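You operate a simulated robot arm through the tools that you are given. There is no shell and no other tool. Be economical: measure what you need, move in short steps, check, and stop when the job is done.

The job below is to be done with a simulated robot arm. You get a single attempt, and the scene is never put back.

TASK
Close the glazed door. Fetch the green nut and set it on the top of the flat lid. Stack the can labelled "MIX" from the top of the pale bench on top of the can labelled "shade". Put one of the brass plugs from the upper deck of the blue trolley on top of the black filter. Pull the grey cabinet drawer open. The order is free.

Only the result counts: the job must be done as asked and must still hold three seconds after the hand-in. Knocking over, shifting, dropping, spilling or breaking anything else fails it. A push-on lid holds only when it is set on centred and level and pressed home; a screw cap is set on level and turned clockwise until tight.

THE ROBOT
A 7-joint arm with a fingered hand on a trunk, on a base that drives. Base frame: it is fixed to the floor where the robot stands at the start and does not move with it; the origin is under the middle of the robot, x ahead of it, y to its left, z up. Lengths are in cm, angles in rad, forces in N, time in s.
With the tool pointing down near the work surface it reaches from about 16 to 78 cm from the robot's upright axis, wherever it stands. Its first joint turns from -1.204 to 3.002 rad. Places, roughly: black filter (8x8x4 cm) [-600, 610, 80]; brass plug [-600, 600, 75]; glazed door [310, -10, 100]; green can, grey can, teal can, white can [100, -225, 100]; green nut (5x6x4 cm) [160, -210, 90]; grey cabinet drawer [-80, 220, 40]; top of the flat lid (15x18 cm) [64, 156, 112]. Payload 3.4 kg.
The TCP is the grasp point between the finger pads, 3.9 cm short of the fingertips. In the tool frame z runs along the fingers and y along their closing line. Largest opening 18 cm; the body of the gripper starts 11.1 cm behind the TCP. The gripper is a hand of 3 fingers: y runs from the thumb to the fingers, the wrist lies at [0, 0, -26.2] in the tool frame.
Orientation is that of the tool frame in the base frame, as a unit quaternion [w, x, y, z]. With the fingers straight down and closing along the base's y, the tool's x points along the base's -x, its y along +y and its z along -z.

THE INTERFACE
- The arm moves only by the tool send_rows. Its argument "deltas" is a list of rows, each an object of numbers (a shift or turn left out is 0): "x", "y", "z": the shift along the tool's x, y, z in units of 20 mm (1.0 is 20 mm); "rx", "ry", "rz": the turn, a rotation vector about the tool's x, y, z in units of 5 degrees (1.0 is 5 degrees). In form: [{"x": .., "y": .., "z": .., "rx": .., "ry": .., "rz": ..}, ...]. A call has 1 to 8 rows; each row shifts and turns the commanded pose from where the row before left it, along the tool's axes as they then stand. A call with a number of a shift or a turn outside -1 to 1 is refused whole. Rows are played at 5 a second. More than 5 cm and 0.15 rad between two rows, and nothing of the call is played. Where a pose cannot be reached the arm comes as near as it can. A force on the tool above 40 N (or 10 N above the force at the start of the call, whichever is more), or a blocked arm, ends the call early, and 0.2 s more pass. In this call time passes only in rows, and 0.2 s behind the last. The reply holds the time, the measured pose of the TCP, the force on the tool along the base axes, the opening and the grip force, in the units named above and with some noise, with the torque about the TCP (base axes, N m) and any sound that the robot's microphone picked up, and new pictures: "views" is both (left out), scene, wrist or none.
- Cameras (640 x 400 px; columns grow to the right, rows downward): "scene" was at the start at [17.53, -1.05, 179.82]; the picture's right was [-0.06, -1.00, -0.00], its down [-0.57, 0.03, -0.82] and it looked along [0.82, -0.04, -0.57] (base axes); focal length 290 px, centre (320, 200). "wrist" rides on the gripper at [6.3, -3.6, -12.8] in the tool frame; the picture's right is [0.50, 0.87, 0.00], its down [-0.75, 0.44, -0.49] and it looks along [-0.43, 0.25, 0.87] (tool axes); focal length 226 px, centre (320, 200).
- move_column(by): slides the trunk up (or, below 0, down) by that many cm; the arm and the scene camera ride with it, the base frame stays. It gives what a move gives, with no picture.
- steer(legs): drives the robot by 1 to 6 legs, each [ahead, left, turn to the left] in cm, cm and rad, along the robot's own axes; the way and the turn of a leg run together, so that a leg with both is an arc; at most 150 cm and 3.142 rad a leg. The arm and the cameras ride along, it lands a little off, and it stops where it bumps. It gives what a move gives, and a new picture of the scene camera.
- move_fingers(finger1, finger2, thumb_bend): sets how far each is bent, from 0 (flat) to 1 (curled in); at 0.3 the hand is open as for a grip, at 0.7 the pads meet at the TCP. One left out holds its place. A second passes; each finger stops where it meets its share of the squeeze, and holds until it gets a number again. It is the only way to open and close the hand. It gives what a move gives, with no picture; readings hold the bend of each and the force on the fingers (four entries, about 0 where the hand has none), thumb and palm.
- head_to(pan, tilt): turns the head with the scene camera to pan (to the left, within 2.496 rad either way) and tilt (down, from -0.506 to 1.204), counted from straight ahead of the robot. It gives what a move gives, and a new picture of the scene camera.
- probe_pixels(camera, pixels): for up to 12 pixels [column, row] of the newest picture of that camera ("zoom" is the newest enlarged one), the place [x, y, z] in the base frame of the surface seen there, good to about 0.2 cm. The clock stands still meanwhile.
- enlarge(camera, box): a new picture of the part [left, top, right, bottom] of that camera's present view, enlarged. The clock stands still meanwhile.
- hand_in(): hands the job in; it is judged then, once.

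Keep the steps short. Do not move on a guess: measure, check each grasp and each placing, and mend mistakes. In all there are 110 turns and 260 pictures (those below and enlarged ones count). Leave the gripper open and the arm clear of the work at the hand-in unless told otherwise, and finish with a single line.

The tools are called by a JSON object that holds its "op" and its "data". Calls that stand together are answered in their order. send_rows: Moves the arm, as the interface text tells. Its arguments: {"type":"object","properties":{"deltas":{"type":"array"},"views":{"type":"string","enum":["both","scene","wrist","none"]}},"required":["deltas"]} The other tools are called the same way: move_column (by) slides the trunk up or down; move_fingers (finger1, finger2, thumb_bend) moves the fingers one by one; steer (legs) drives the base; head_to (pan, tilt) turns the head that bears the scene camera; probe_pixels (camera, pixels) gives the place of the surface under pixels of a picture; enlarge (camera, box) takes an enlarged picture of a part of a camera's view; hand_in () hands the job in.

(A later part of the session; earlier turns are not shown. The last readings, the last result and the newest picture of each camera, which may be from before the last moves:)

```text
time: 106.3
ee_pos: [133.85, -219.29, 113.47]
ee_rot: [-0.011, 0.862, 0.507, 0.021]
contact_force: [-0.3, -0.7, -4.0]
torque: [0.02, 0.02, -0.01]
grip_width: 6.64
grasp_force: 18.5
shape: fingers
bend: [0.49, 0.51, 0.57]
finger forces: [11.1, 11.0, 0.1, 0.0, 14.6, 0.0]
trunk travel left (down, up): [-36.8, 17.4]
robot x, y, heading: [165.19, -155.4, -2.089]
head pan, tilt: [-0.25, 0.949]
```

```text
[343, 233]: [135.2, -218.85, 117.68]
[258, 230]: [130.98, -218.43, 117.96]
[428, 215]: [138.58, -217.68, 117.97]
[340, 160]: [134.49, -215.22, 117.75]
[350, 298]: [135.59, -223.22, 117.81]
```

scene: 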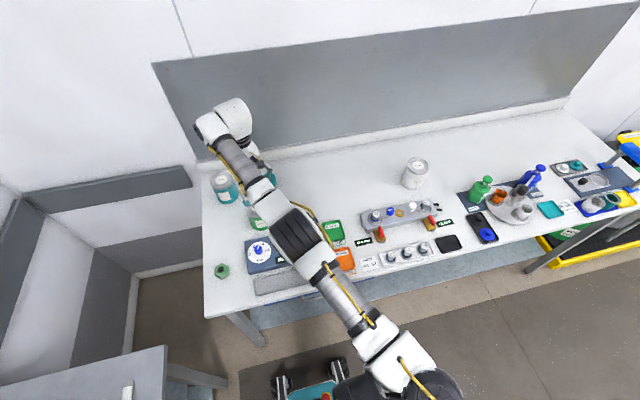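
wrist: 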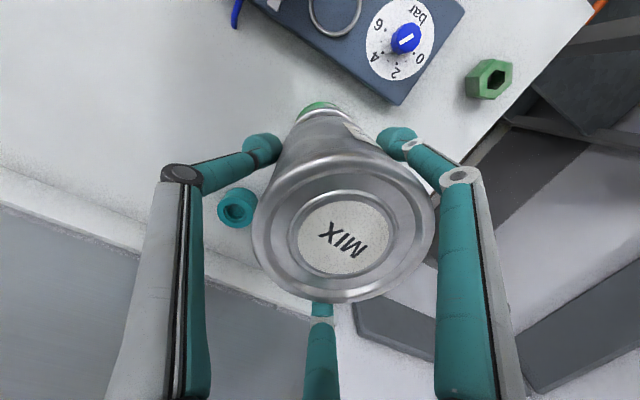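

MIX centred over SHADE within 0.3 cm (134.9,−219.0). Lower 4.5 cm by trunk, then gently.

{"op": "move_column", "data": {"by": -4.5}}

{"op": "send_rows", "data": {"deltas": [{"z": 0.05}], "views": "both"}}

{"op": "probe_pixels", "data": {"camera": "wrist", "pixels": [[343, 233], [258, 230], [428, 215], [340, 160], [350, 298]]}}

```text
time: 107.2
ee_pos: [133.82, -219.21, 108.71]
ee_rot: [-0.012, 0.861, 0.507, 0.024]
contact_force: [0.0, 0.8, -3.6]
torque: [0.02, 0.02, -0.02]
grip_width: 6.62
grasp_force: 19.0
shape: fingers
bend: [0.49, 0.51, 0.57]
finger forces: [11.3, 11.1, 0.1, 0.0, 14.5, 0.1]
trunk travel left (down, up): [-32.3, 21.9]
robot x, y, heading: [165.42, -155.27, -2.093]
head pan, tilt: [-0.25, 0.949]
```

```text
time: 107.6
ee_pos: [133.71, -219.17, 108.59]
ee_rot: [-0.013, 0.861, 0.508, 0.024]
contact_force: [0.8, -0.1, -4.9]
torque: [0.0, 0.02, -0.01]
grip_width: 6.6
grasp_force: 18.5
shape: fingers
bend: [0.49, 0.51, 0.57]
finger forces: [11.3, 11.0, 0.0, 0.1, 14.5, 0.0]
trunk travel left (down, up): [-32.3, 21.9]
robot x, y, heading: [165.09, -155.18, -2.094]
head pan, tilt: [-0.25, 0.949]
```

scene: 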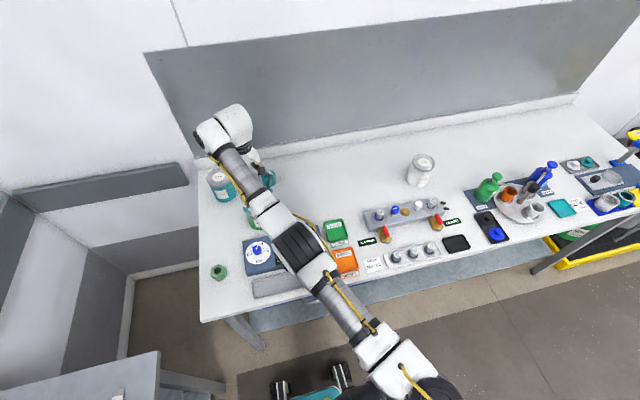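
wrist: 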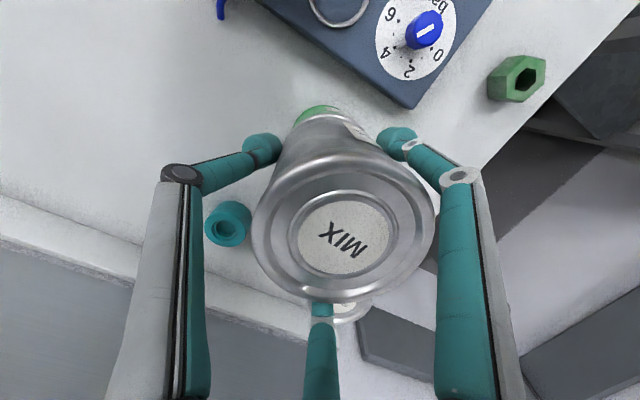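

```text
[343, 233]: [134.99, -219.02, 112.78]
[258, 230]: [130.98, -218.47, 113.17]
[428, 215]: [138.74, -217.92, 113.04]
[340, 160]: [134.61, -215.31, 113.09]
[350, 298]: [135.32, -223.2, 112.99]
```

Bottom ≈1.2 cm above the SHADE rim. Lower in 2-mm steps until contact.

{"op": "send_rows", "data": {"deltas": [{"z": 0.15}, {"z": 0.15}, {"z": 0.15}, {"z": 0.1}, {"z": 0.1}], "views": "none"}}

{"op": "send_rows", "data": {"deltas": [{"z": 0.1}], "views": "none"}}

```text
time: 108.8
ee_pos: [133.87, -219.24, 107.29]
ee_rot: [-0.013, 0.861, 0.507, 0.024]
contact_force: [0.1, 0.3, -3.8]
torque: [0.03, 0.02, 0.03]
grip_width: 6.62
grasp_force: 18.2
shape: fingers
bend: [0.49, 0.51, 0.57]
finger forces: [11.4, 11.0, 0.1, 0.0, 14.5, 0.0]
trunk travel left (down, up): [-32.3, 21.9]
robot x, y, heading: [165.67, -154.97, -2.092]
head pan, tilt: [-0.25, 0.949]
```

```text
time: 109.2
ee_pos: [133.85, -219.31, 107.28]
ee_rot: [-0.013, 0.862, 0.507, 0.023]
contact_force: [-1.5, 0.0, -0.8]
torque: [-0.08, -0.09, -0.04]
grip_width: 6.6
grasp_force: 18.3
shape: fingers
bend: [0.49, 0.51, 0.57]
finger forces: [10.9, 11.1, 0.0, 0.0, 15.1, 0.1]
trunk travel left (down, up): [-32.3, 21.9]
robot x, y, heading: [165.31, -155.3, -2.094]
head pan, tilt: [-0.25, 0.949]
```

Contact begins (weight mostly carried). One more 2 mm, check level, then open.

{"op": "send_rows", "data": {"deltas": [{"z": 0.08}], "views": "wrist"}}

{"op": "probe_pixels", "data": {"camera": "wrist", "pixels": [[258, 230], [428, 215], [340, 160], [350, 298]]}}

```text
time: 109.6
ee_pos: [133.89, -219.19, 107.11]
ee_rot: [-0.013, 0.861, 0.508, 0.024]
contact_force: [-0.9, 0.1, 3.7]
torque: [-0.18, -0.17, -0.04]
grip_width: 6.61
grasp_force: 18.2
shape: fingers
bend: [0.49, 0.51, 0.57]
finger forces: [10.8, 11.2, 0.0, 0.1, 14.9, 0.1]
trunk travel left (down, up): [-32.3, 21.9]
robot x, y, heading: [165.42, -154.73, -2.095]
head pan, tilt: [-0.25, 0.949]
```

wrist: 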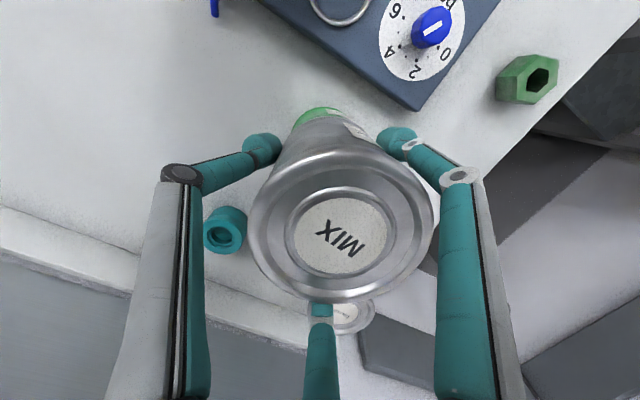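

```text
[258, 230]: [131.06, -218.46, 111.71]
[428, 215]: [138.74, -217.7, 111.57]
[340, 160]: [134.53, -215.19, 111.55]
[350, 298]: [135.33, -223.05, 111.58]
```

Level and seated. Open gradually.

{"op": "move_fingers", "data": {"finger1": 0.46, "finger2": 0.48, "thumb_bend": 0.53}}

{"op": "move_fingers", "data": {"finger1": 0.37, "finger2": 0.37, "thumb_bend": 0.37}}

{"op": "move_column", "data": {"by": 15}}

{"op": "send_rows", "data": {"deltas": [{"x": 0.9, "z": -0.5}, {"x": 0.9}, {"x": 0.9}, {"x": 0.9}], "views": "both"}}

```text
time: 110.6
ee_pos: [133.95, -219.1, 106.9]
ee_rot: [-0.014, 0.861, 0.507, 0.025]
contact_force: [0.5, -0.9, 0.6]
torque: [-0.02, 0.0, 0.0]
grip_width: 7.46
grasp_force: 0.0
shape: fingers
bend: [0.46, 0.48, 0.53]
finger forces: [0.0, 0.1, 0.1, 0.0, 0.0, 0.0]
trunk travel left (down, up): [-32.3, 21.9]
robot x, y, heading: [164.84, -154.93, -2.096]
head pan, tilt: [-0.25, 0.949]
```

```text
time: 111.6
ee_pos: [133.78, -219.24, 106.93]
ee_rot: [-0.013, 0.861, 0.507, 0.024]
contact_force: [-0.2, 0.8, 0.2]
torque: [-0.01, 0.0, 0.0]
grip_width: 12.42
grasp_force: 0.1
shape: fingers
bend: [0.37, 0.37, 0.37]
finger forces: [0.1, 0.1, 0.1, 0.0, 0.0, 0.0]
trunk travel left (down, up): [-32.3, 21.9]
robot x, y, heading: [165.26, -154.99, -2.092]
head pan, tilt: [-0.25, 0.949]
```

```text
time: 113.3
ee_pos: [133.82, -219.12, 121.95]
ee_rot: [-0.013, 0.861, 0.508, 0.024]
contact_force: [-0.7, -0.2, 0.2]
torque: [0.0, -0.01, -0.02]
grip_width: 12.44
grasp_force: 0.0
shape: fingers
bend: [0.37, 0.37, 0.37]
finger forces: [0.0, 0.0, 0.0, 0.0, 0.0, 0.0]
trunk travel left (down, up): [-47.3, 6.9]
robot x, y, heading: [165.13, -154.77, -2.096]
head pan, tilt: [-0.25, 0.949]
```

```text
time: 114.3
ee_pos: [137.41, -212.67, 123.46]
ee_rot: [-0.013, 0.861, 0.508, 0.023]
contact_force: [0.8, 0.2, 0.1]
torque: [-0.05, 0.0, 0.02]
grip_width: 12.42
grasp_force: 0.1
shape: fingers
bend: [0.37, 0.37, 0.37]
finger forces: [0.0, 0.0, 0.0, 0.1, 0.0, 0.1]
trunk travel left (down, up): [-47.3, 6.9]
robot x, y, heading: [165.13, -155.36, -2.097]
head pan, tilt: [-0.25, 0.949]
```

scene: 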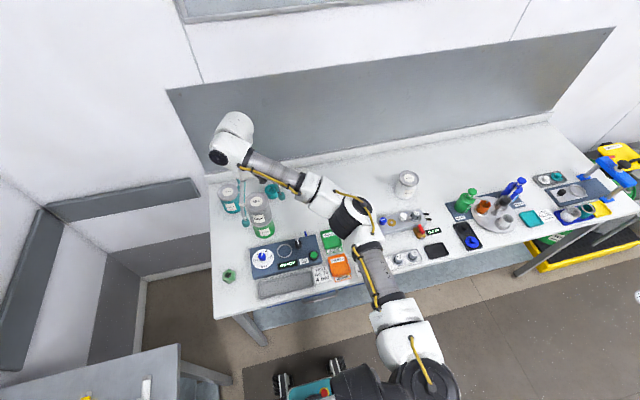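
wrist: 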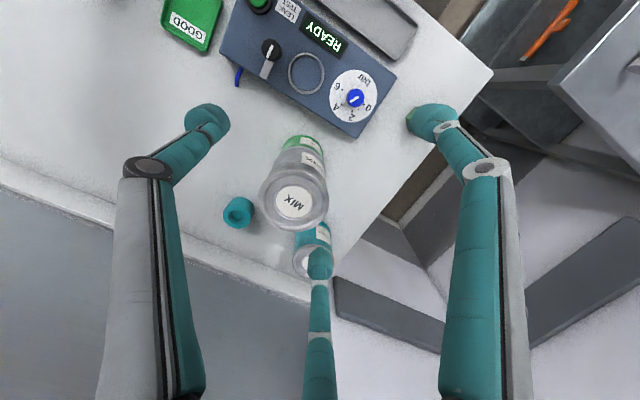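

The stack stands well. Next the green nut near the bench corner: move the hand above it (also remove 3° tilt).

{"op": "send_rows", "data": {"deltas": [{"x": 0.7, "y": 1, "ry": -0.6}, {"x": 0.7, "y": 1}, {"x": 0.7, "y": 1}, {"x": 0.7, "y": 1}, {"x": 0.7, "y": 1}, {"x": 0.7, "y": 1}, {"x": 0.7, "y": 1}, {"x": 0.7, "y": 1}], "views": "both"}}

```text
time: 116.1
ee_pos: [157.03, -210.71, 123.42]
ee_rot: [0.0, 0.861, 0.508, 0.001]
contact_force: [-0.7, -0.1, -0.3]
torque: [0.0, 0.03, -0.02]
grip_width: 12.43
grasp_force: 0.0
shape: fingers
bend: [0.37, 0.37, 0.37]
finger forces: [0.0, 0.0, 0.0, 0.0, 0.0, 0.0]
trunk travel left (down, up): [-47.3, 6.9]
robot x, y, heading: [165.02, -155.01, -2.091]
head pan, tilt: [-0.25, 0.949]
```

scene: 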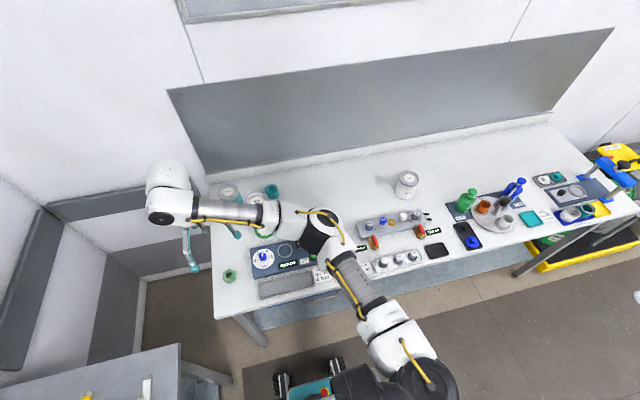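
wrist: 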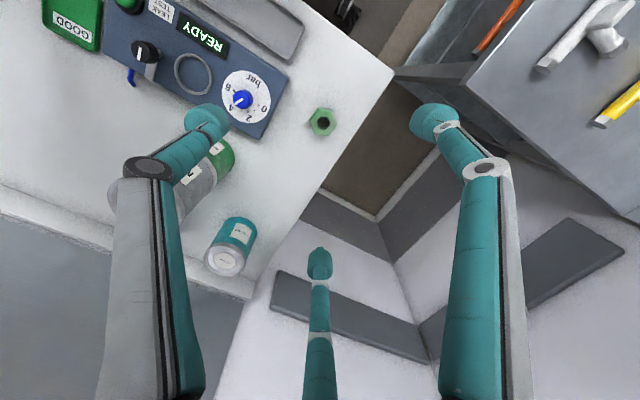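

Lowering here would bring the forearm onto the stack. So I'll back the base 18 and go 10 left, then extend the arm forward, so the forearm comes from my side.

{"op": "steer", "data": {"legs": [[-18, 10, 0]]}}

{"op": "send_rows", "data": {"deltas": [{"x": -1, "y": -0.53}, {"x": -1, "y": -0.53}, {"x": -1, "y": -0.53}, {"x": -1, "y": -0.53}, {"x": -1, "y": -0.53}, {"x": -1, "y": -0.53}, {"x": -1, "y": -0.53}, {"x": -1, "y": -0.53}], "views": "both"}}

```text
time: 117.8
ee_pos: [174.99, -200.22, 123.36]
ee_rot: [0.002, 0.86, 0.51, 0.002]
contact_force: [-0.3, 0.4, -0.4]
torque: [-0.01, 0.01, 0.0]
grip_width: 12.41
grasp_force: 0.1
shape: fingers
bend: [0.37, 0.37, 0.37]
finger forces: [0.0, 0.0, 0.1, 0.0, 0.0, 0.0]
trunk travel left (down, up): [-47.3, 6.9]
robot x, y, heading: [183.01, -144.27, -2.088]
head pan, tilt: [-0.25, 0.949]
```

scene: 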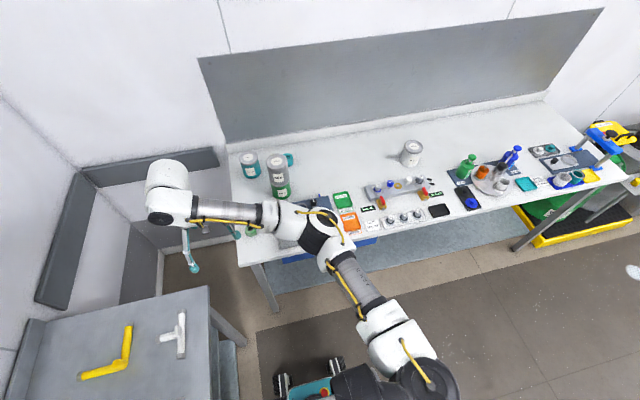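

```text
time: 119.6
ee_pos: [159.86, -210.03, 123.65]
ee_rot: [0.001, 0.86, 0.51, -0.001]
contact_force: [-0.5, -0.9, 0.2]
torque: [0.0, 0.03, 0.01]
grip_width: 12.43
grasp_force: 0.2
shape: fingers
bend: [0.37, 0.37, 0.37]
finger forces: [0.0, 0.0, 0.0, 0.1, 0.1, 0.0]
trunk travel left (down, up): [-47.3, 6.9]
robot x, y, heading: [182.88, -144.23, -2.093]
head pan, tilt: [-0.25, 0.949]
```

scene: 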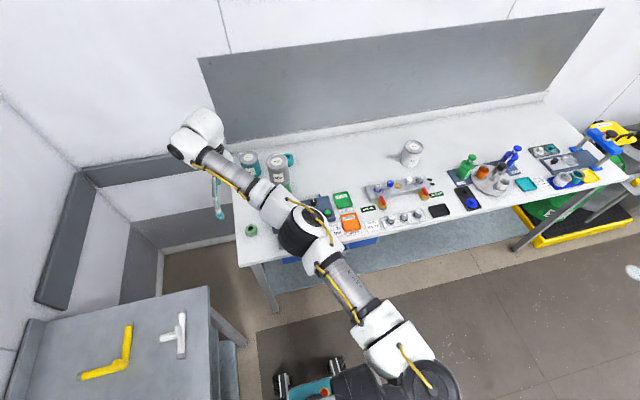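
wrist: 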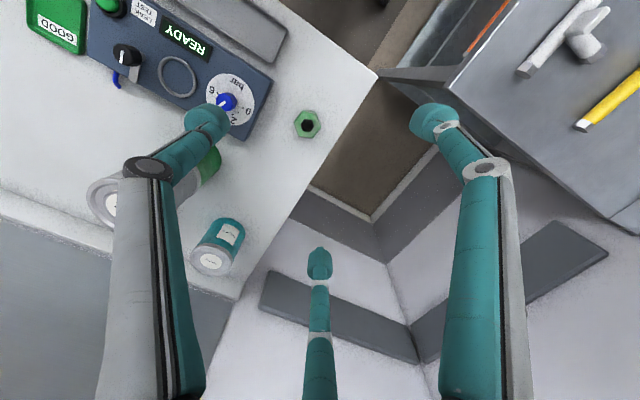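

{"op": "probe_pixels", "data": {"camera": "wrist", "pixels": [[307, 111], [318, 122], [296, 127], [308, 137], [262, 118], [270, 85], [240, 138], [358, 85], [290, 190], [237, 95]]}}

{"op": "enlarge", "data": {"camera": "wrist", "box": [200, 60, 380, 180]}}

{"op": "probe_pixels", "data": {"camera": "scene", "pixels": [[305, 230], [250, 190], [215, 165]]}}

```text
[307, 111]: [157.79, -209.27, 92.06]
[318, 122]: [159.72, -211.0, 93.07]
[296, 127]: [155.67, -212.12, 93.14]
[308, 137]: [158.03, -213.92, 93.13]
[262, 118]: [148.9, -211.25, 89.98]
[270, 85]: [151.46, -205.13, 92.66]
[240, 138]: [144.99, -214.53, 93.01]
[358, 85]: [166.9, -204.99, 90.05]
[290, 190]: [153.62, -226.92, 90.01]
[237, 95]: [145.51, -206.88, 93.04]
```

```text
3.33 times, centred on (290, 120) of wrist
```

zoom: 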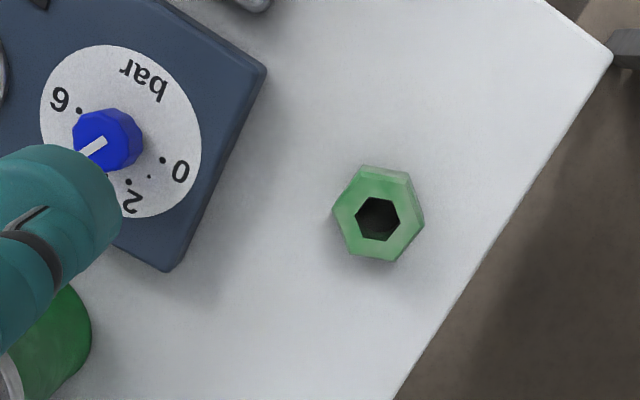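

```text
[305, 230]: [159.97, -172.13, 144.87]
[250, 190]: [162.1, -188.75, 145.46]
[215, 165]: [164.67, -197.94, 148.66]
```

Nut top centre (157.8,−211.7), z 93.1; gap to the gauge box 6 cm. Pre-bend fingers to 0.45, align, yaw ~10° to match the flats, lower trunk 20.

{"op": "move_fingers", "data": {"finger1": 0.45, "finger2": 0.45, "thumb_bend": 0.45}}

{"op": "send_rows", "data": {"deltas": [{"x": -0.65, "y": -0.25, "rz": 1}, {"x": -0.6, "y": -0.25, "rz": 1}], "views": "none"}}

{"op": "move_column", "data": {"by": -20}}

{"op": "send_rows", "data": {"deltas": [{"z": 0.05}], "views": "both"}}

```text
time: 120.6
ee_pos: [159.94, -210.11, 123.68]
ee_rot: [0.001, 0.861, 0.509, 0.0]
contact_force: [-0.9, 0.7, -0.8]
torque: [0.0, -0.01, 0.0]
grip_width: 9.32
grasp_force: 0.0
shape: fingers
bend: [0.45, 0.45, 0.45]
finger forces: [0.0, 0.0, 0.1, 0.0, 0.1, 0.0]
trunk travel left (down, up): [-47.3, 6.9]
robot x, y, heading: [183.08, -144.26, -2.09]
head pan, tilt: [-0.25, 0.949]
```

```text
time: 121.2
ee_pos: [158.41, -210.88, 123.53]
ee_rot: [0.001, 0.892, 0.452, -0.001]
contact_force: [0.0, 0.1, -0.4]
torque: [0.0, 0.01, -0.01]
grip_width: 9.33
grasp_force: 0.0
shape: fingers
bend: [0.45, 0.45, 0.45]
finger forces: [0.1, 0.0, 0.0, 0.0, 0.0, 0.1]
out of reach, approached as far as the arm can: row 1, 2
trunk travel left (down, up): [-47.3, 6.9]
robot x, y, heading: [183.09, -144.83, -2.091]
head pan, tilt: [-0.25, 0.949]
```

```text
time: 123.3
ee_pos: [158.34, -210.56, 103.63]
ee_rot: [0.002, 0.902, 0.432, -0.001]
contact_force: [-0.3, 0.2, 0.9]
torque: [0.0, 0.01, 0.01]
grip_width: 9.33
grasp_force: 0.0
shape: fingers
bend: [0.45, 0.45, 0.45]
finger forces: [0.0, 0.1, 0.0, 0.0, 0.0, 0.0]
trunk travel left (down, up): [-27.3, 26.9]
robot x, y, heading: [183.11, -144.64, -2.092]
head pan, tilt: [-0.25, 0.949]
```

```text
time: 123.7
ee_pos: [158.45, -210.59, 103.5]
ee_rot: [0.001, 0.901, 0.433, 0.0]
contact_force: [0.6, 0.4, 0.0]
torque: [0.0, -0.02, 0.03]
grip_width: 9.32
grasp_force: 0.2
shape: fingers
bend: [0.45, 0.45, 0.45]
finger forces: [0.1, 0.0, 0.0, 0.1, 0.0, 0.0]
trunk travel left (down, up): [-27.3, 26.9]
robot x, y, heading: [183.17, -144.59, -2.085]
head pan, tilt: [-0.25, 0.949]
```

scene: 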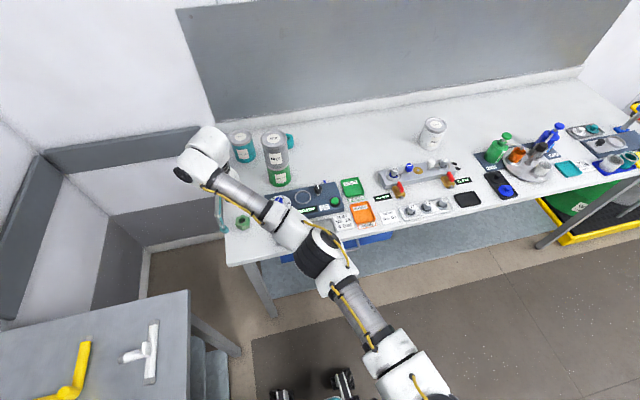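
wrist: 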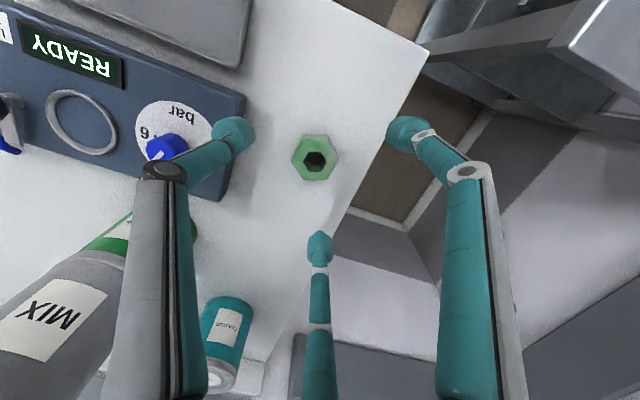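

Well aligned with the flats. Shift x −0.7 cm and lower to z≈95.2.

{"op": "send_rows", "data": {"deltas": [{"x": -0.35, "z": 0.8}, {"z": 0.8}, {"z": 0.8}, {"z": 0.8}, {"z": 0.8}], "views": "wrist"}}

```text
time: 124.9
ee_pos: [157.97, -211.16, 95.38]
ee_rot: [0.002, 0.901, 0.433, 0.0]
contact_force: [0.3, 0.7, 0.1]
torque: [0.01, -0.02, -0.02]
grip_width: 9.31
grasp_force: 0.0
shape: fingers
bend: [0.45, 0.45, 0.45]
finger forces: [0.1, 0.0, 0.0, 0.1, 0.0, 0.0]
trunk travel left (down, up): [-27.3, 26.9]
robot x, y, heading: [183.08, -144.33, -2.091]
head pan, tilt: [-0.25, 0.949]
```

wrist: 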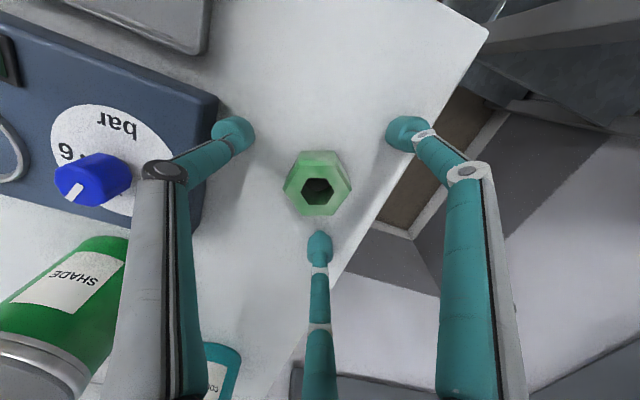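

{"op": "send_rows", "data": {"deltas": [{"z": 0.2}], "views": "none"}}

{"op": "move_fingers", "data": {"finger1": 0.7, "finger2": 0.7, "thumb_bend": 0.7}}

{"op": "enlarge", "data": {"camera": "wrist", "box": [160, 60, 480, 300]}}

```text
time: 125.3
ee_pos: [157.97, -211.15, 94.94]
ee_rot: [0.002, 0.901, 0.433, 0.0]
contact_force: [0.4, -1.0, 0.6]
torque: [0.01, 0.02, -0.01]
grip_width: 9.32
grasp_force: 0.0
shape: fingers
bend: [0.45, 0.45, 0.45]
finger forces: [0.1, 0.0, 0.0, 0.1, 0.0, 0.1]
trunk travel left (down, up): [-27.3, 26.9]
robot x, y, heading: [183.17, -144.58, -2.089]
head pan, tilt: [-0.25, 0.949]
```

```text
time: 126.3
ee_pos: [157.91, -211.26, 95.0]
ee_rot: [0.001, 0.902, 0.433, -0.001]
contact_force: [-0.4, 0.2, 0.7]
torque: [0.0, -0.01, 0.0]
grip_width: 2.79
grasp_force: 14.9
shape: fingers
bend: [0.62, 0.59, 0.62]
finger forces: [8.2, 10.1, 0.0, 0.0, 11.3, 0.0]
trunk travel left (down, up): [-27.3, 26.9]
robot x, y, heading: [182.92, -144.58, -2.089]
head pan, tilt: [-0.25, 0.949]
```

```text
1.67 times, centred on (320, 180) of wrist
```

zoom: 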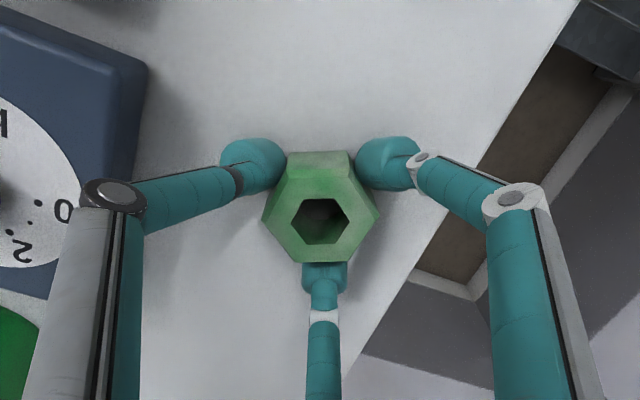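

Nut gripped on three flats. Lift by trunk 20 cm and check.

{"op": "move_column", "data": {"by": 22}}

{"op": "send_rows", "data": {"deltas": [{"x": 0.8, "y": 0.5}, {"x": 0.8, "y": 0.5}, {"x": 0.8, "y": 0.5}], "views": "both"}}

```text
time: 128.7
ee_pos: [157.97, -211.43, 116.92]
ee_rot: [0.001, 0.902, 0.433, 0.0]
contact_force: [0.5, -0.2, -3.5]
torque: [0.05, -0.02, 0.01]
grip_width: 2.77
grasp_force: 14.7
shape: fingers
bend: [0.62, 0.59, 0.63]
finger forces: [8.1, 10.2, 0.0, 0.0, 11.2, 0.0]
trunk travel left (down, up): [-49.3, 4.9]
robot x, y, heading: [183.08, -144.87, -2.09]
head pan, tilt: [-0.25, 0.949]
```

```text
time: 129.5
ee_pos: [163.42, -209.37, 116.93]
ee_rot: [0.001, 0.901, 0.433, -0.001]
contact_force: [1.6, 0.2, -2.7]
torque: [-0.03, 0.0, -0.01]
grip_width: 2.78
grasp_force: 14.3
shape: fingers
bend: [0.62, 0.59, 0.63]
finger forces: [8.1, 10.4, 0.0, 0.0, 11.1, 0.0]
trunk travel left (down, up): [-49.3, 4.9]
robot x, y, heading: [182.8, -144.59, -2.092]
head pan, tilt: [-0.25, 0.949]
```

scene: 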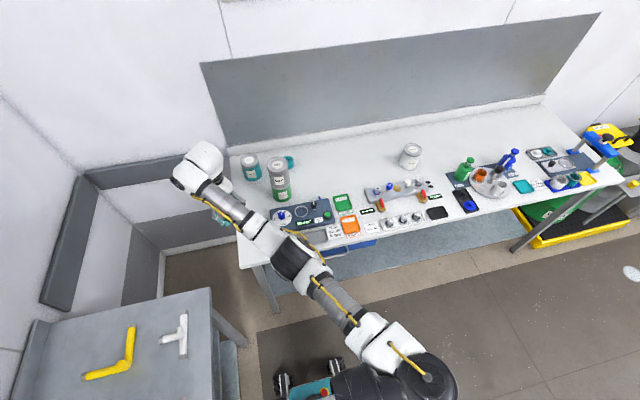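
wrist: 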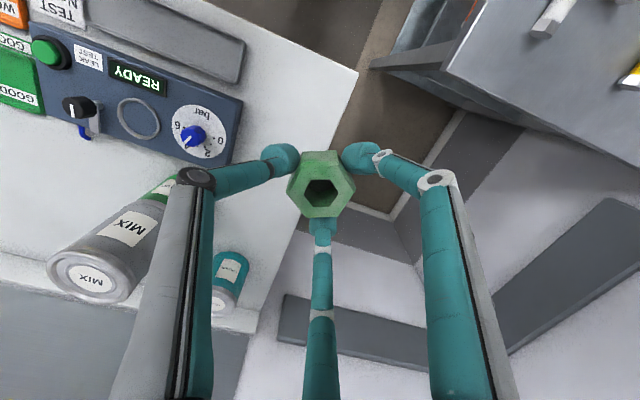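

Nut held. Raise the arm, drive away: back 50, right 110, turn round, left 110.

{"op": "send_rows", "data": {"deltas": [{"z": -1, "x": 0.5}, {"z": -1, "x": 0.5}, {"z": -1, "x": 0.5}, {"z": -1, "x": 0.5}, {"z": -1, "x": 0.5}, {"z": -1, "x": 0.5}, {"z": -1, "x": 0.5}, {"z": -1, "x": 0.5}], "views": "none"}}

{"op": "steer", "data": {"legs": [[-50, 0, 0], [0, -120, 0], [0, 0, 3.14], [0, 105, 0]]}}

{"op": "head_to", "data": {"pan": 0.0, "tilt": 0.6}}

```text
time: 131.3
ee_pos: [168.36, -202.86, 132.97]
ee_rot: [0.002, 0.901, 0.433, 0.0]
contact_force: [-1.0, 0.0, -4.3]
torque: [0.01, -0.02, 0.01]
grip_width: 2.76
grasp_force: 14.4
shape: fingers
bend: [0.62, 0.59, 0.63]
finger forces: [8.2, 10.3, 0.0, 0.0, 11.0, 0.1]
trunk travel left (down, up): [-49.3, 4.9]
robot x, y, heading: [183.26, -144.52, -2.092]
head pan, tilt: [-0.25, 0.949]
```

```text
time: 152.2
ee_pos: [30.23, 70.4, 132.97]
ee_rot: [0.001, -0.428, 0.904, 0.001]
contact_force: [1.0, 0.5, -3.5]
torque: [-0.05, 0.05, 0.01]
grip_width: 2.69
grasp_force: 14.0
shape: fingers
bend: [0.62, 0.59, 0.63]
finger forces: [7.7, 9.8, 0.1, 0.0, 10.6, 0.0]
trunk travel left (down, up): [-49.3, 4.9]
robot x, y, heading: [14.82, 12.35, 1.044]
head pan, tilt: [-0.25, 0.949]
```

scene: 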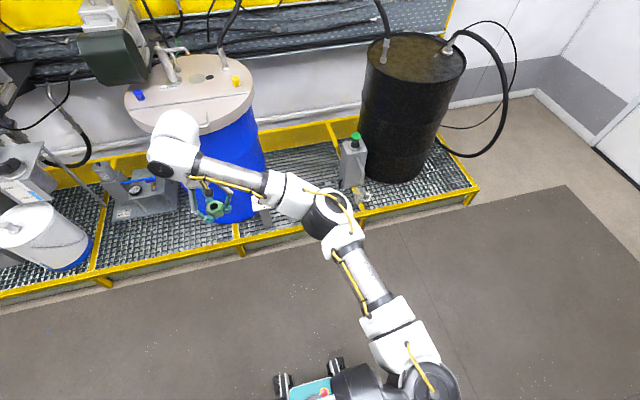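

```text
time: 153.0
ee_pos: [30.0, 70.17, 132.97]
ee_rot: [0.001, -0.428, 0.904, 0.002]
contact_force: [1.0, 0.8, -4.0]
torque: [-0.01, -0.02, 0.0]
grip_width: 2.69
grasp_force: 13.9
shape: fingers
bend: [0.62, 0.59, 0.63]
finger forces: [7.8, 9.8, 0.0, 0.1, 10.8, 0.1]
trunk travel left (down, up): [-49.3, 4.9]
robot x, y, heading: [14.88, 11.79, 1.046]
head pan, tilt: [0.0, 0.6]
```

scene: 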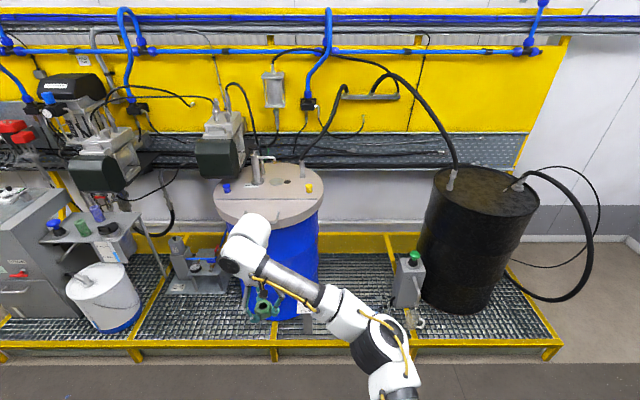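

Now measure the lid (beige, around (265,205)).

{"op": "enlarge", "data": {"camera": "scene", "box": [190, 130, 350, 240]}}

{"op": "probe_pixels", "data": {"camera": "scene", "pixels": [[265, 200], [290, 205], [240, 205], [278, 182], [225, 185], [308, 187], [256, 175], [290, 220], [217, 195], [322, 195], [215, 165], [300, 355]]}}

```text
3.64 times, centred on (270, 185) of scene
```

zoom: 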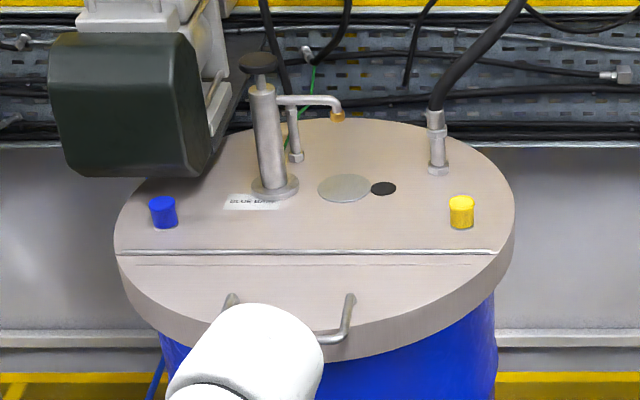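

```text
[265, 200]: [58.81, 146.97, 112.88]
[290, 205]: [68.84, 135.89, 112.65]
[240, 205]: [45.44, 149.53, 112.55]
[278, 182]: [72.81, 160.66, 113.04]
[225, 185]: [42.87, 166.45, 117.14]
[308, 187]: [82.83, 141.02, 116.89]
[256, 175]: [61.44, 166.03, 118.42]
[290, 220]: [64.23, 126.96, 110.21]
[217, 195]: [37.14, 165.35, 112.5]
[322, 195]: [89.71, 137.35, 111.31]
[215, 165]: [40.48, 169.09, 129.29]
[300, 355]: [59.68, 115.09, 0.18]
```

{"op": "probe_pixels", "data": {"camera": "zoom", "pixels": [[338, 115], [258, 62], [270, 150], [345, 188], [383, 188], [320, 225], [320, 252], [460, 205], [350, 300], [295, 150]]}}

{"op": "steer", "data": {"legs": [[60, 0, 0]]}}

```text
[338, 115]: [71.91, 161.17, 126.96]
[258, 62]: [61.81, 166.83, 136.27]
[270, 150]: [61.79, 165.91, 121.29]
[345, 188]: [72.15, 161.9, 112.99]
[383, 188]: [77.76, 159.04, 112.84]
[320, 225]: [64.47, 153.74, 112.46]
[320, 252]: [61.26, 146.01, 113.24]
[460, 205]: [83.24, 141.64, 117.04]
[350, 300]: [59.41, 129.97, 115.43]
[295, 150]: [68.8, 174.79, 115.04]
```

```text
time: 156.4
ee_pos: [60.63, 121.74, 133.13]
ee_rot: [0.002, -0.426, 0.905, 0.001]
contact_force: [0.7, 0.2, -3.1]
torque: [-0.03, 0.01, 0.0]
grip_width: 2.7
grasp_force: 14.4
shape: fingers
bend: [0.62, 0.59, 0.63]
finger forces: [7.9, 9.7, 0.0, 0.0, 10.8, 0.0]
trunk travel left (down, up): [-49.3, 4.9]
robot x, y, heading: [45.05, 63.85, 1.033]
head pan, tilt: [0.0, 0.6]
```

scene: 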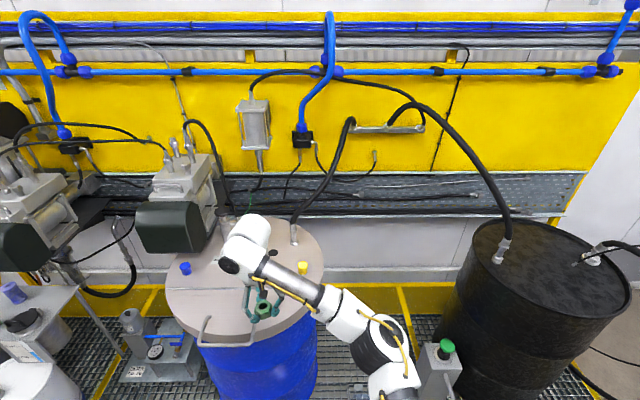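

Free spot chosen at about (67,151) between hinge line, disc and yellow plug. A finger currently points to the pump spout, so rotate the tool 60° clockwise first.

{"op": "send_rows", "data": {"deltas": [{"rz": 1}, {"rz": 1}, {"rz": 1}, {"rz": 1}, {"rz": 1}, {"rz": 1}, {"rz": 1}, {"rz": 1}], "views": "none"}}

{"op": "send_rows", "data": {"deltas": [{"rz": 1}, {"rz": 1}, {"rz": 1}, {"rz": 1}], "views": "none"}}

{"op": "steer", "data": {"legs": [[18, 9, 0]]}}

{"op": "send_rows", "data": {"deltas": [{"z": 0.05}], "views": "wrist"}}

```text
time: 158.2
ee_pos: [60.77, 121.24, 133.17]
ee_rot: [0.002, -0.09, 0.996, 0.003]
contact_force: [-0.2, 0.4, -3.4]
torque: [-0.01, 0.02, -0.02]
grip_width: 2.7
grasp_force: 14.2
shape: fingers
bend: [0.62, 0.59, 0.63]
finger forces: [8.0, 9.8, 0.0, 0.0, 10.8, 0.0]
trunk travel left (down, up): [-49.3, 4.9]
robot x, y, heading: [45.72, 63.67, 1.037]
head pan, tilt: [0.0, 0.6]
```

```text
time: 159.2
ee_pos: [60.8, 121.36, 133.25]
ee_rot: [0.0, 0.085, 0.996, 0.004]
contact_force: [-0.1, -0.7, -3.8]
torque: [-0.01, 0.03, -0.02]
grip_width: 2.69
grasp_force: 14.2
shape: fingers
bend: [0.62, 0.59, 0.63]
finger forces: [7.9, 9.8, 0.0, 0.0, 10.8, 0.0]
trunk travel left (down, up): [-49.3, 4.9]
robot x, y, heading: [45.19, 63.48, 1.037]
head pan, tilt: [0.0, 0.6]
```

```text
time: 160.8
ee_pos: [61.96, 141.19, 133.17]
ee_rot: [0.001, 0.084, 0.996, 0.004]
contact_force: [-0.1, 0.1, -3.7]
torque: [-0.01, 0.0, 0.0]
grip_width: 2.67
grasp_force: 14.4
shape: fingers
bend: [0.62, 0.59, 0.63]
finger forces: [7.9, 9.8, 0.1, 0.0, 10.7, 0.0]
trunk travel left (down, up): [-49.3, 4.9]
robot x, y, heading: [46.4, 83.59, 1.034]
head pan, tilt: [0.0, 0.6]
```

scene: 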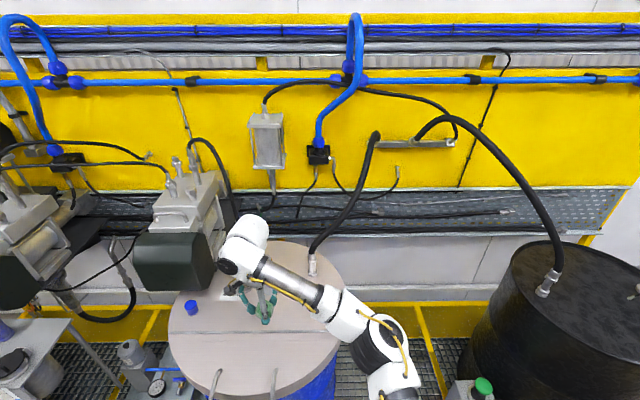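

```text
time: 161.2
ee_pos: [61.25, 141.35, 133.2]
ee_rot: [0.003, 0.084, 0.996, 0.004]
contact_force: [-0.3, 0.5, -3.0]
torque: [0.01, 0.01, -0.03]
grip_width: 2.68
grasp_force: 14.5
shape: fingers
bend: [0.62, 0.59, 0.63]
finger forces: [7.9, 10.0, 0.0, 0.1, 10.7, 0.0]
trunk travel left (down, up): [-49.3, 4.9]
robot x, y, heading: [45.69, 83.77, 1.035]
head pan, tilt: [0.0, 0.6]
```

wrist: 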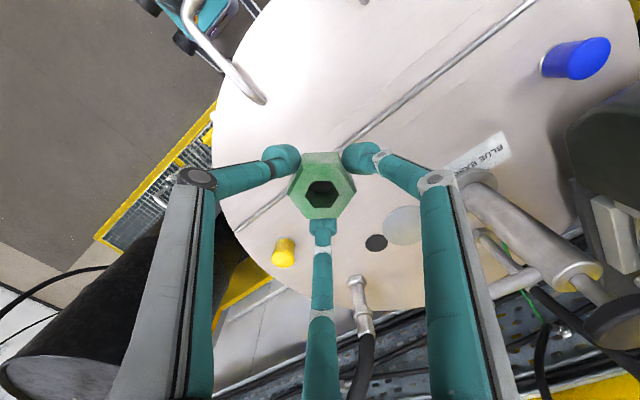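

{"op": "send_rows", "data": {"deltas": [{"x": -0.34, "y": 0.94}, {"x": -0.34, "y": 0.94}, {"x": -0.34, "y": 0.94}, {"x": -0.34, "y": 0.94}, {"x": -0.34, "y": 0.94}, {"z": 0.9}, {"z": 0.9}, {"z": 0.9}], "views": "both"}}

```text
time: 163.0
ee_pos: [65.46, 148.29, 127.81]
ee_rot: [0.002, 0.084, 0.996, 0.003]
contact_force: [-0.4, -0.3, -3.2]
torque: [-0.03, 0.01, 0.01]
grip_width: 2.67
grasp_force: 14.4
shape: fingers
bend: [0.62, 0.59, 0.63]
finger forces: [8.0, 10.0, 0.0, 0.1, 10.8, 0.1]
out of reach, approached as far as the arm can: row 5
trunk travel left (down, up): [-49.3, 4.9]
robot x, y, heading: [46.25, 83.53, 1.031]
head pan, tilt: [0.0, 0.6]
```

scene: 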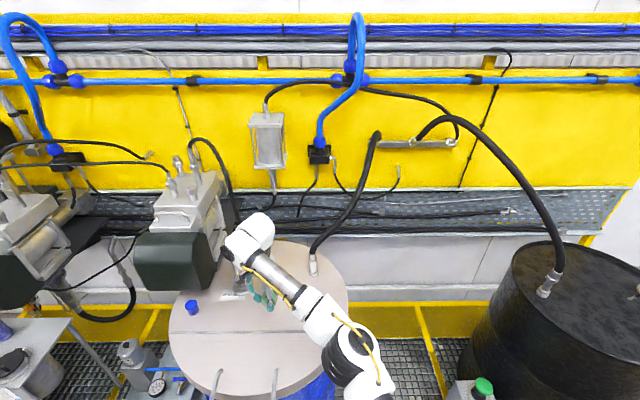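
wrist: 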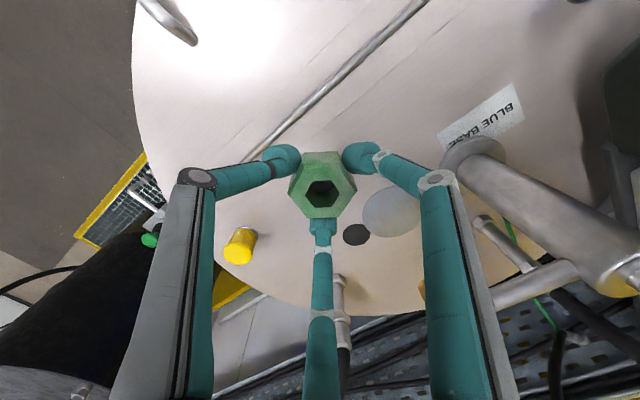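

Clearances fine. Lower trunk 7 cm, nudge +v 1.5 cm.

{"op": "move_column", "data": {"by": -7}}

{"op": "send_rows", "data": {"deltas": [{"x": -0.25, "y": 0.7}], "views": "wrist"}}

```text
time: 164.1
ee_pos: [65.56, 148.22, 120.92]
ee_rot: [0.002, 0.084, 0.996, 0.004]
contact_force: [-0.3, -0.9, -3.1]
torque: [-0.03, 0.02, -0.04]
grip_width: 2.68
grasp_force: 14.8
shape: fingers
bend: [0.62, 0.59, 0.63]
finger forces: [8.2, 9.9, 0.0, 0.0, 10.9, 0.0]
trunk travel left (down, up): [-42.3, 11.9]
robot x, y, heading: [46.01, 83.86, 1.028]
head pan, tilt: [0.0, 0.6]
```

```text
time: 164.5
ee_pos: [66.27, 149.67, 121.14]
ee_rot: [0.002, 0.086, 0.996, 0.005]
contact_force: [0.9, 0.3, -2.8]
torque: [-0.01, 0.03, 0.02]
grip_width: 2.7
grasp_force: 14.1
shape: fingers
bend: [0.62, 0.59, 0.63]
finger forces: [7.8, 9.8, 0.0, 0.0, 10.7, 0.0]
trunk travel left (down, up): [-42.3, 11.9]
robot x, y, heading: [46.34, 83.43, 1.038]
head pan, tilt: [0.0, 0.6]
```

wrist: 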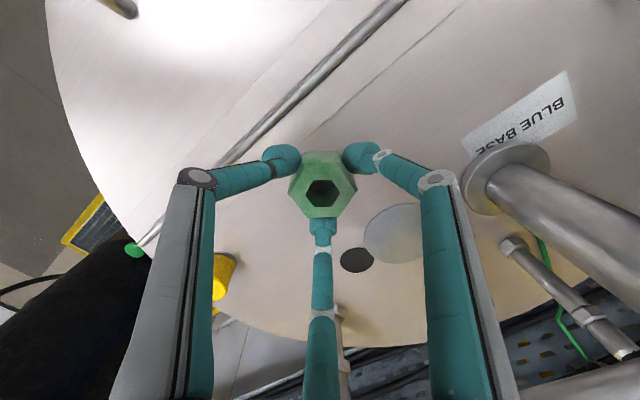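

{"op": "send_rows", "data": {"deltas": [{"z": 0.5}, {"z": 0.5}, {"z": 0.3}], "views": "none"}}

{"op": "send_rows", "data": {"deltas": [{"z": 0.1}, {"z": 0.1}], "views": "wrist"}}

```text
time: 165.3
ee_pos: [66.31, 149.52, 118.3]
ee_rot: [0.002, 0.084, 0.996, 0.003]
contact_force: [0.3, 0.0, -2.4]
torque: [0.0, 0.02, -0.03]
grip_width: 2.7
grasp_force: 14.3
shape: fingers
bend: [0.62, 0.59, 0.63]
finger forces: [7.8, 10.0, 0.0, 0.1, 10.7, 0.0]
trunk travel left (down, up): [-42.3, 11.9]
robot x, y, heading: [46.39, 83.73, 1.034]
head pan, tilt: [0.0, 0.6]
```

```text
time: 165.9
ee_pos: [66.31, 149.66, 117.9]
ee_rot: [0.003, 0.086, 0.996, 0.003]
contact_force: [-0.3, -0.3, -2.3]
torque: [-0.03, 0.02, 0.02]
grip_width: 2.68
grasp_force: 14.1
shape: fingers
bend: [0.62, 0.59, 0.63]
finger forces: [7.8, 9.9, 0.0, 0.0, 10.7, 0.1]
trunk travel left (down, up): [-42.3, 11.9]
robot x, y, heading: [46.61, 83.79, 1.035]
head pan, tilt: [0.0, 0.6]
```

wrist: 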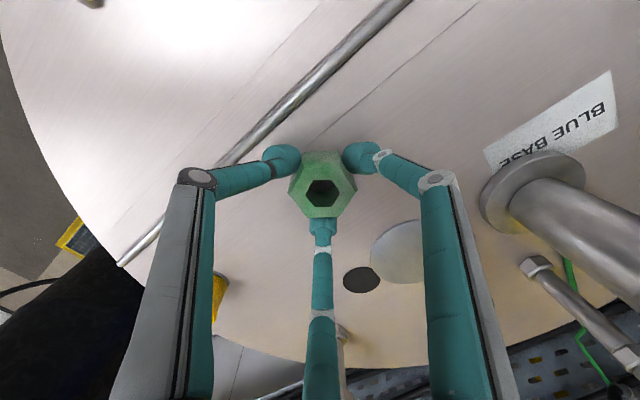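

{"op": "send_rows", "data": {"deltas": [{"z": 0.1}], "views": "none"}}

{"op": "send_rows", "data": {"deltas": [{"z": 0.1}], "views": "none"}}

{"op": "send_rows", "data": {"deltas": [{"z": 0.08}], "views": "none"}}

```text
time: 166.3
ee_pos: [66.28, 149.59, 117.72]
ee_rot: [0.002, 0.086, 0.996, 0.004]
contact_force: [-1.1, 0.5, -3.7]
torque: [-0.03, -0.01, 0.03]
grip_width: 2.67
grasp_force: 14.2
shape: fingers
bend: [0.62, 0.59, 0.63]
finger forces: [7.8, 9.9, 0.1, 0.1, 10.7, 0.0]
trunk travel left (down, up): [-42.3, 11.9]
robot x, y, heading: [46.17, 83.64, 1.031]
head pan, tilt: [0.0, 0.6]
```

```text
time: 166.7
ee_pos: [66.31, 149.55, 117.52]
ee_rot: [0.002, 0.085, 0.996, 0.004]
contact_force: [-0.8, 0.1, -3.2]
torque: [0.0, 0.01, 0.02]
grip_width: 2.66
grasp_force: 14.1
shape: fingers
bend: [0.62, 0.59, 0.63]
finger forces: [7.9, 9.9, 0.0, 0.0, 10.7, 0.0]
trunk travel left (down, up): [-42.3, 11.9]
robot x, y, heading: [46.59, 83.51, 1.035]
head pan, tilt: [0.0, 0.6]
```

```text
time: 167.1
ee_pos: [66.33, 149.51, 117.51]
ee_rot: [0.002, 0.084, 0.996, 0.004]
contact_force: [-0.3, 0.0, 1.2]
torque: [0.07, -0.02, -0.03]
grip_width: 2.67
grasp_force: 14.5
shape: fingers
bend: [0.62, 0.59, 0.63]
finger forces: [8.0, 10.2, 0.0, 0.1, 10.9, 0.0]
trunk travel left (down, up): [-42.3, 11.9]
robot x, y, heading: [46.38, 83.83, 1.037]
head pan, tilt: [0.0, 0.6]
```

Contact (force +1.2). Release gently, then widen and rise.

{"op": "move_fingers", "data": {"finger1": 0.58, "finger2": 0.55, "thumb_bend": 0.58}}

{"op": "move_fingers", "data": {"finger1": 0.48, "finger2": 0.48, "thumb_bend": 0.48}}

{"op": "move_column", "data": {"by": 11}}

{"op": "send_rows", "data": {"deltas": [{"z": -1}, {"z": -1}, {"x": 0.3, "y": -0.9}, {"x": 0.3, "y": -0.9}, {"x": 0.3, "y": -0.9}], "views": "both"}}

```text
time: 168.1
ee_pos: [66.41, 149.56, 117.57]
ee_rot: [0.002, 0.085, 0.996, 0.004]
contact_force: [0.0, -0.5, 0.1]
torque: [0.0, -0.02, -0.02]
grip_width: 4.49
grasp_force: 0.1
shape: fingers
bend: [0.57, 0.55, 0.57]
finger forces: [0.0, 0.1, 0.1, 0.0, 0.0, 0.0]
trunk travel left (down, up): [-42.3, 11.9]
robot x, y, heading: [46.18, 83.63, 1.033]
head pan, tilt: [0.0, 0.6]
```

```text
time: 169.1
ee_pos: [66.31, 149.63, 117.55]
ee_rot: [0.002, 0.085, 0.996, 0.004]
contact_force: [-0.1, 0.1, 0.4]
torque: [0.02, 0.0, 0.02]
grip_width: 8.04
grasp_force: 0.0
shape: fingers
bend: [0.48, 0.48, 0.48]
finger forces: [0.1, 0.1, 0.1, 0.1, 0.1, 0.0]
trunk travel left (down, up): [-42.3, 11.9]
robot x, y, heading: [46.48, 83.5, 1.039]
head pan, tilt: [0.0, 0.6]
```

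```text
time: 170.5
ee_pos: [66.22, 149.6, 128.34]
ee_rot: [0.002, 0.084, 0.996, 0.003]
contact_force: [-0.5, 0.0, -0.2]
torque: [0.0, 0.01, 0.0]
grip_width: 8.04
grasp_force: 0.1
shape: fingers
bend: [0.48, 0.48, 0.48]
finger forces: [0.0, 0.1, 0.1, 0.1, 0.0, 0.1]
trunk travel left (down, up): [-53.3, 0.9]
robot x, y, heading: [46.34, 83.54, 1.035]
head pan, tilt: [0.0, 0.6]
```

```text
time: 171.7
ee_pos: [63.69, 144.12, 132.41]
ee_rot: [0.001, 0.084, 0.996, 0.004]
contact_force: [0.5, 0.6, -0.4]
torque: [-0.03, -0.01, 0.03]
grip_width: 8.02
grasp_force: 0.0
shape: fingers
bend: [0.48, 0.48, 0.48]
finger forces: [0.1, 0.0, 0.0, 0.0, 0.1, 0.1]
trunk travel left (down, up): [-53.3, 0.9]
robot x, y, heading: [46.07, 83.46, 1.035]
head pan, tilt: [0.0, 0.6]
```

scene: 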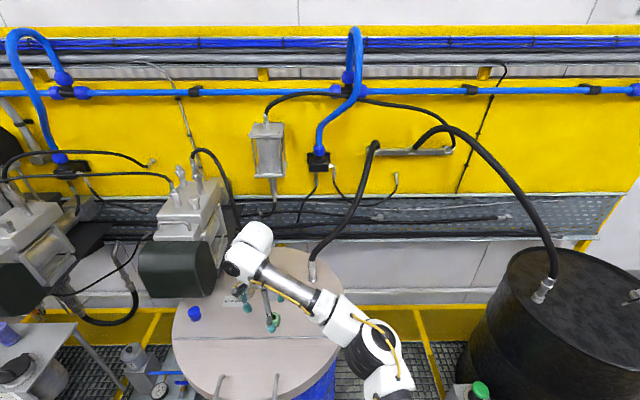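
wrist: 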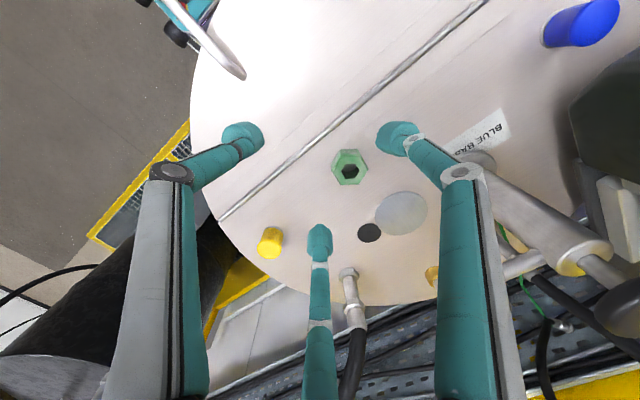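

Nut rests on the lid. Now back off and go left to the grey cabinet.

{"op": "steer", "data": {"legs": [[-45, 0, 0], [0, 145, 0]]}}

{"op": "head_to", "data": {"pan": 0.25, "tilt": 0.75}}

```text
time: 181.3
ee_pos: [-87.16, 179.87, 132.25]
ee_rot: [0.0, 0.076, 0.997, 0.004]
contact_force: [0.6, 0.1, 0.5]
torque: [-0.02, 0.05, 0.0]
grip_width: 8.04
grasp_force: 0.0
shape: fingers
bend: [0.48, 0.48, 0.48]
finger forces: [0.0, 0.0, 0.1, 0.1, 0.0, 0.0]
trunk travel left (down, up): [-53.3, 0.9]
robot x, y, heading: [-104.03, 118.95, 1.052]
head pan, tilt: [0.0, 0.6]
```

scene: 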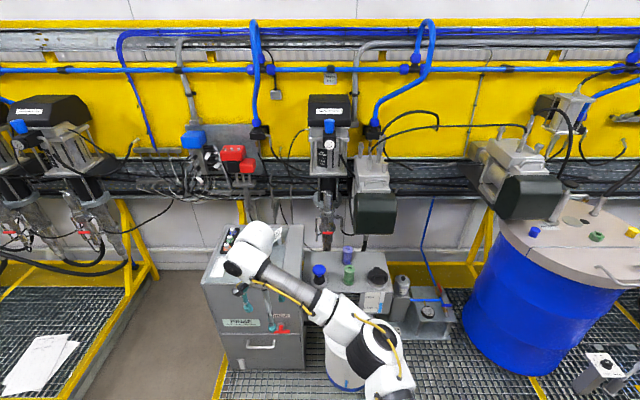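

```text
time: 182.1
ee_pos: [-87.9, 179.83, 132.46]
ee_rot: [0.003, 0.076, 0.997, 0.005]
contact_force: [-0.4, -0.2, -0.7]
torque: [-0.01, 0.0, 0.05]
grip_width: 8.03
grasp_force: 0.1
shape: fingers
bend: [0.48, 0.48, 0.48]
finger forces: [0.0, 0.1, 0.0, 0.0, 0.1, 0.0]
trunk travel left (down, up): [-53.3, 0.9]
robot x, y, heading: [-103.7, 119.05, 1.056]
head pan, tilt: [0.25, 0.75]
```

scene: 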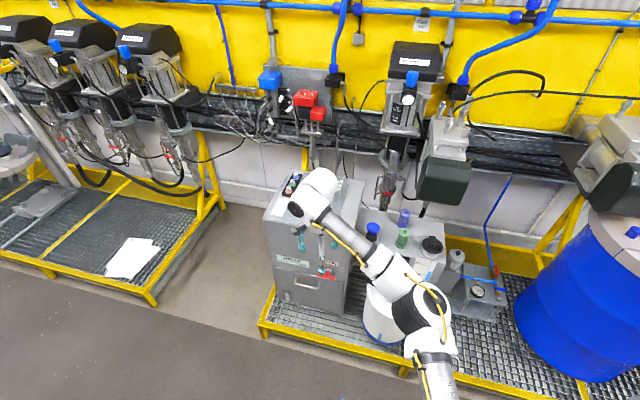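

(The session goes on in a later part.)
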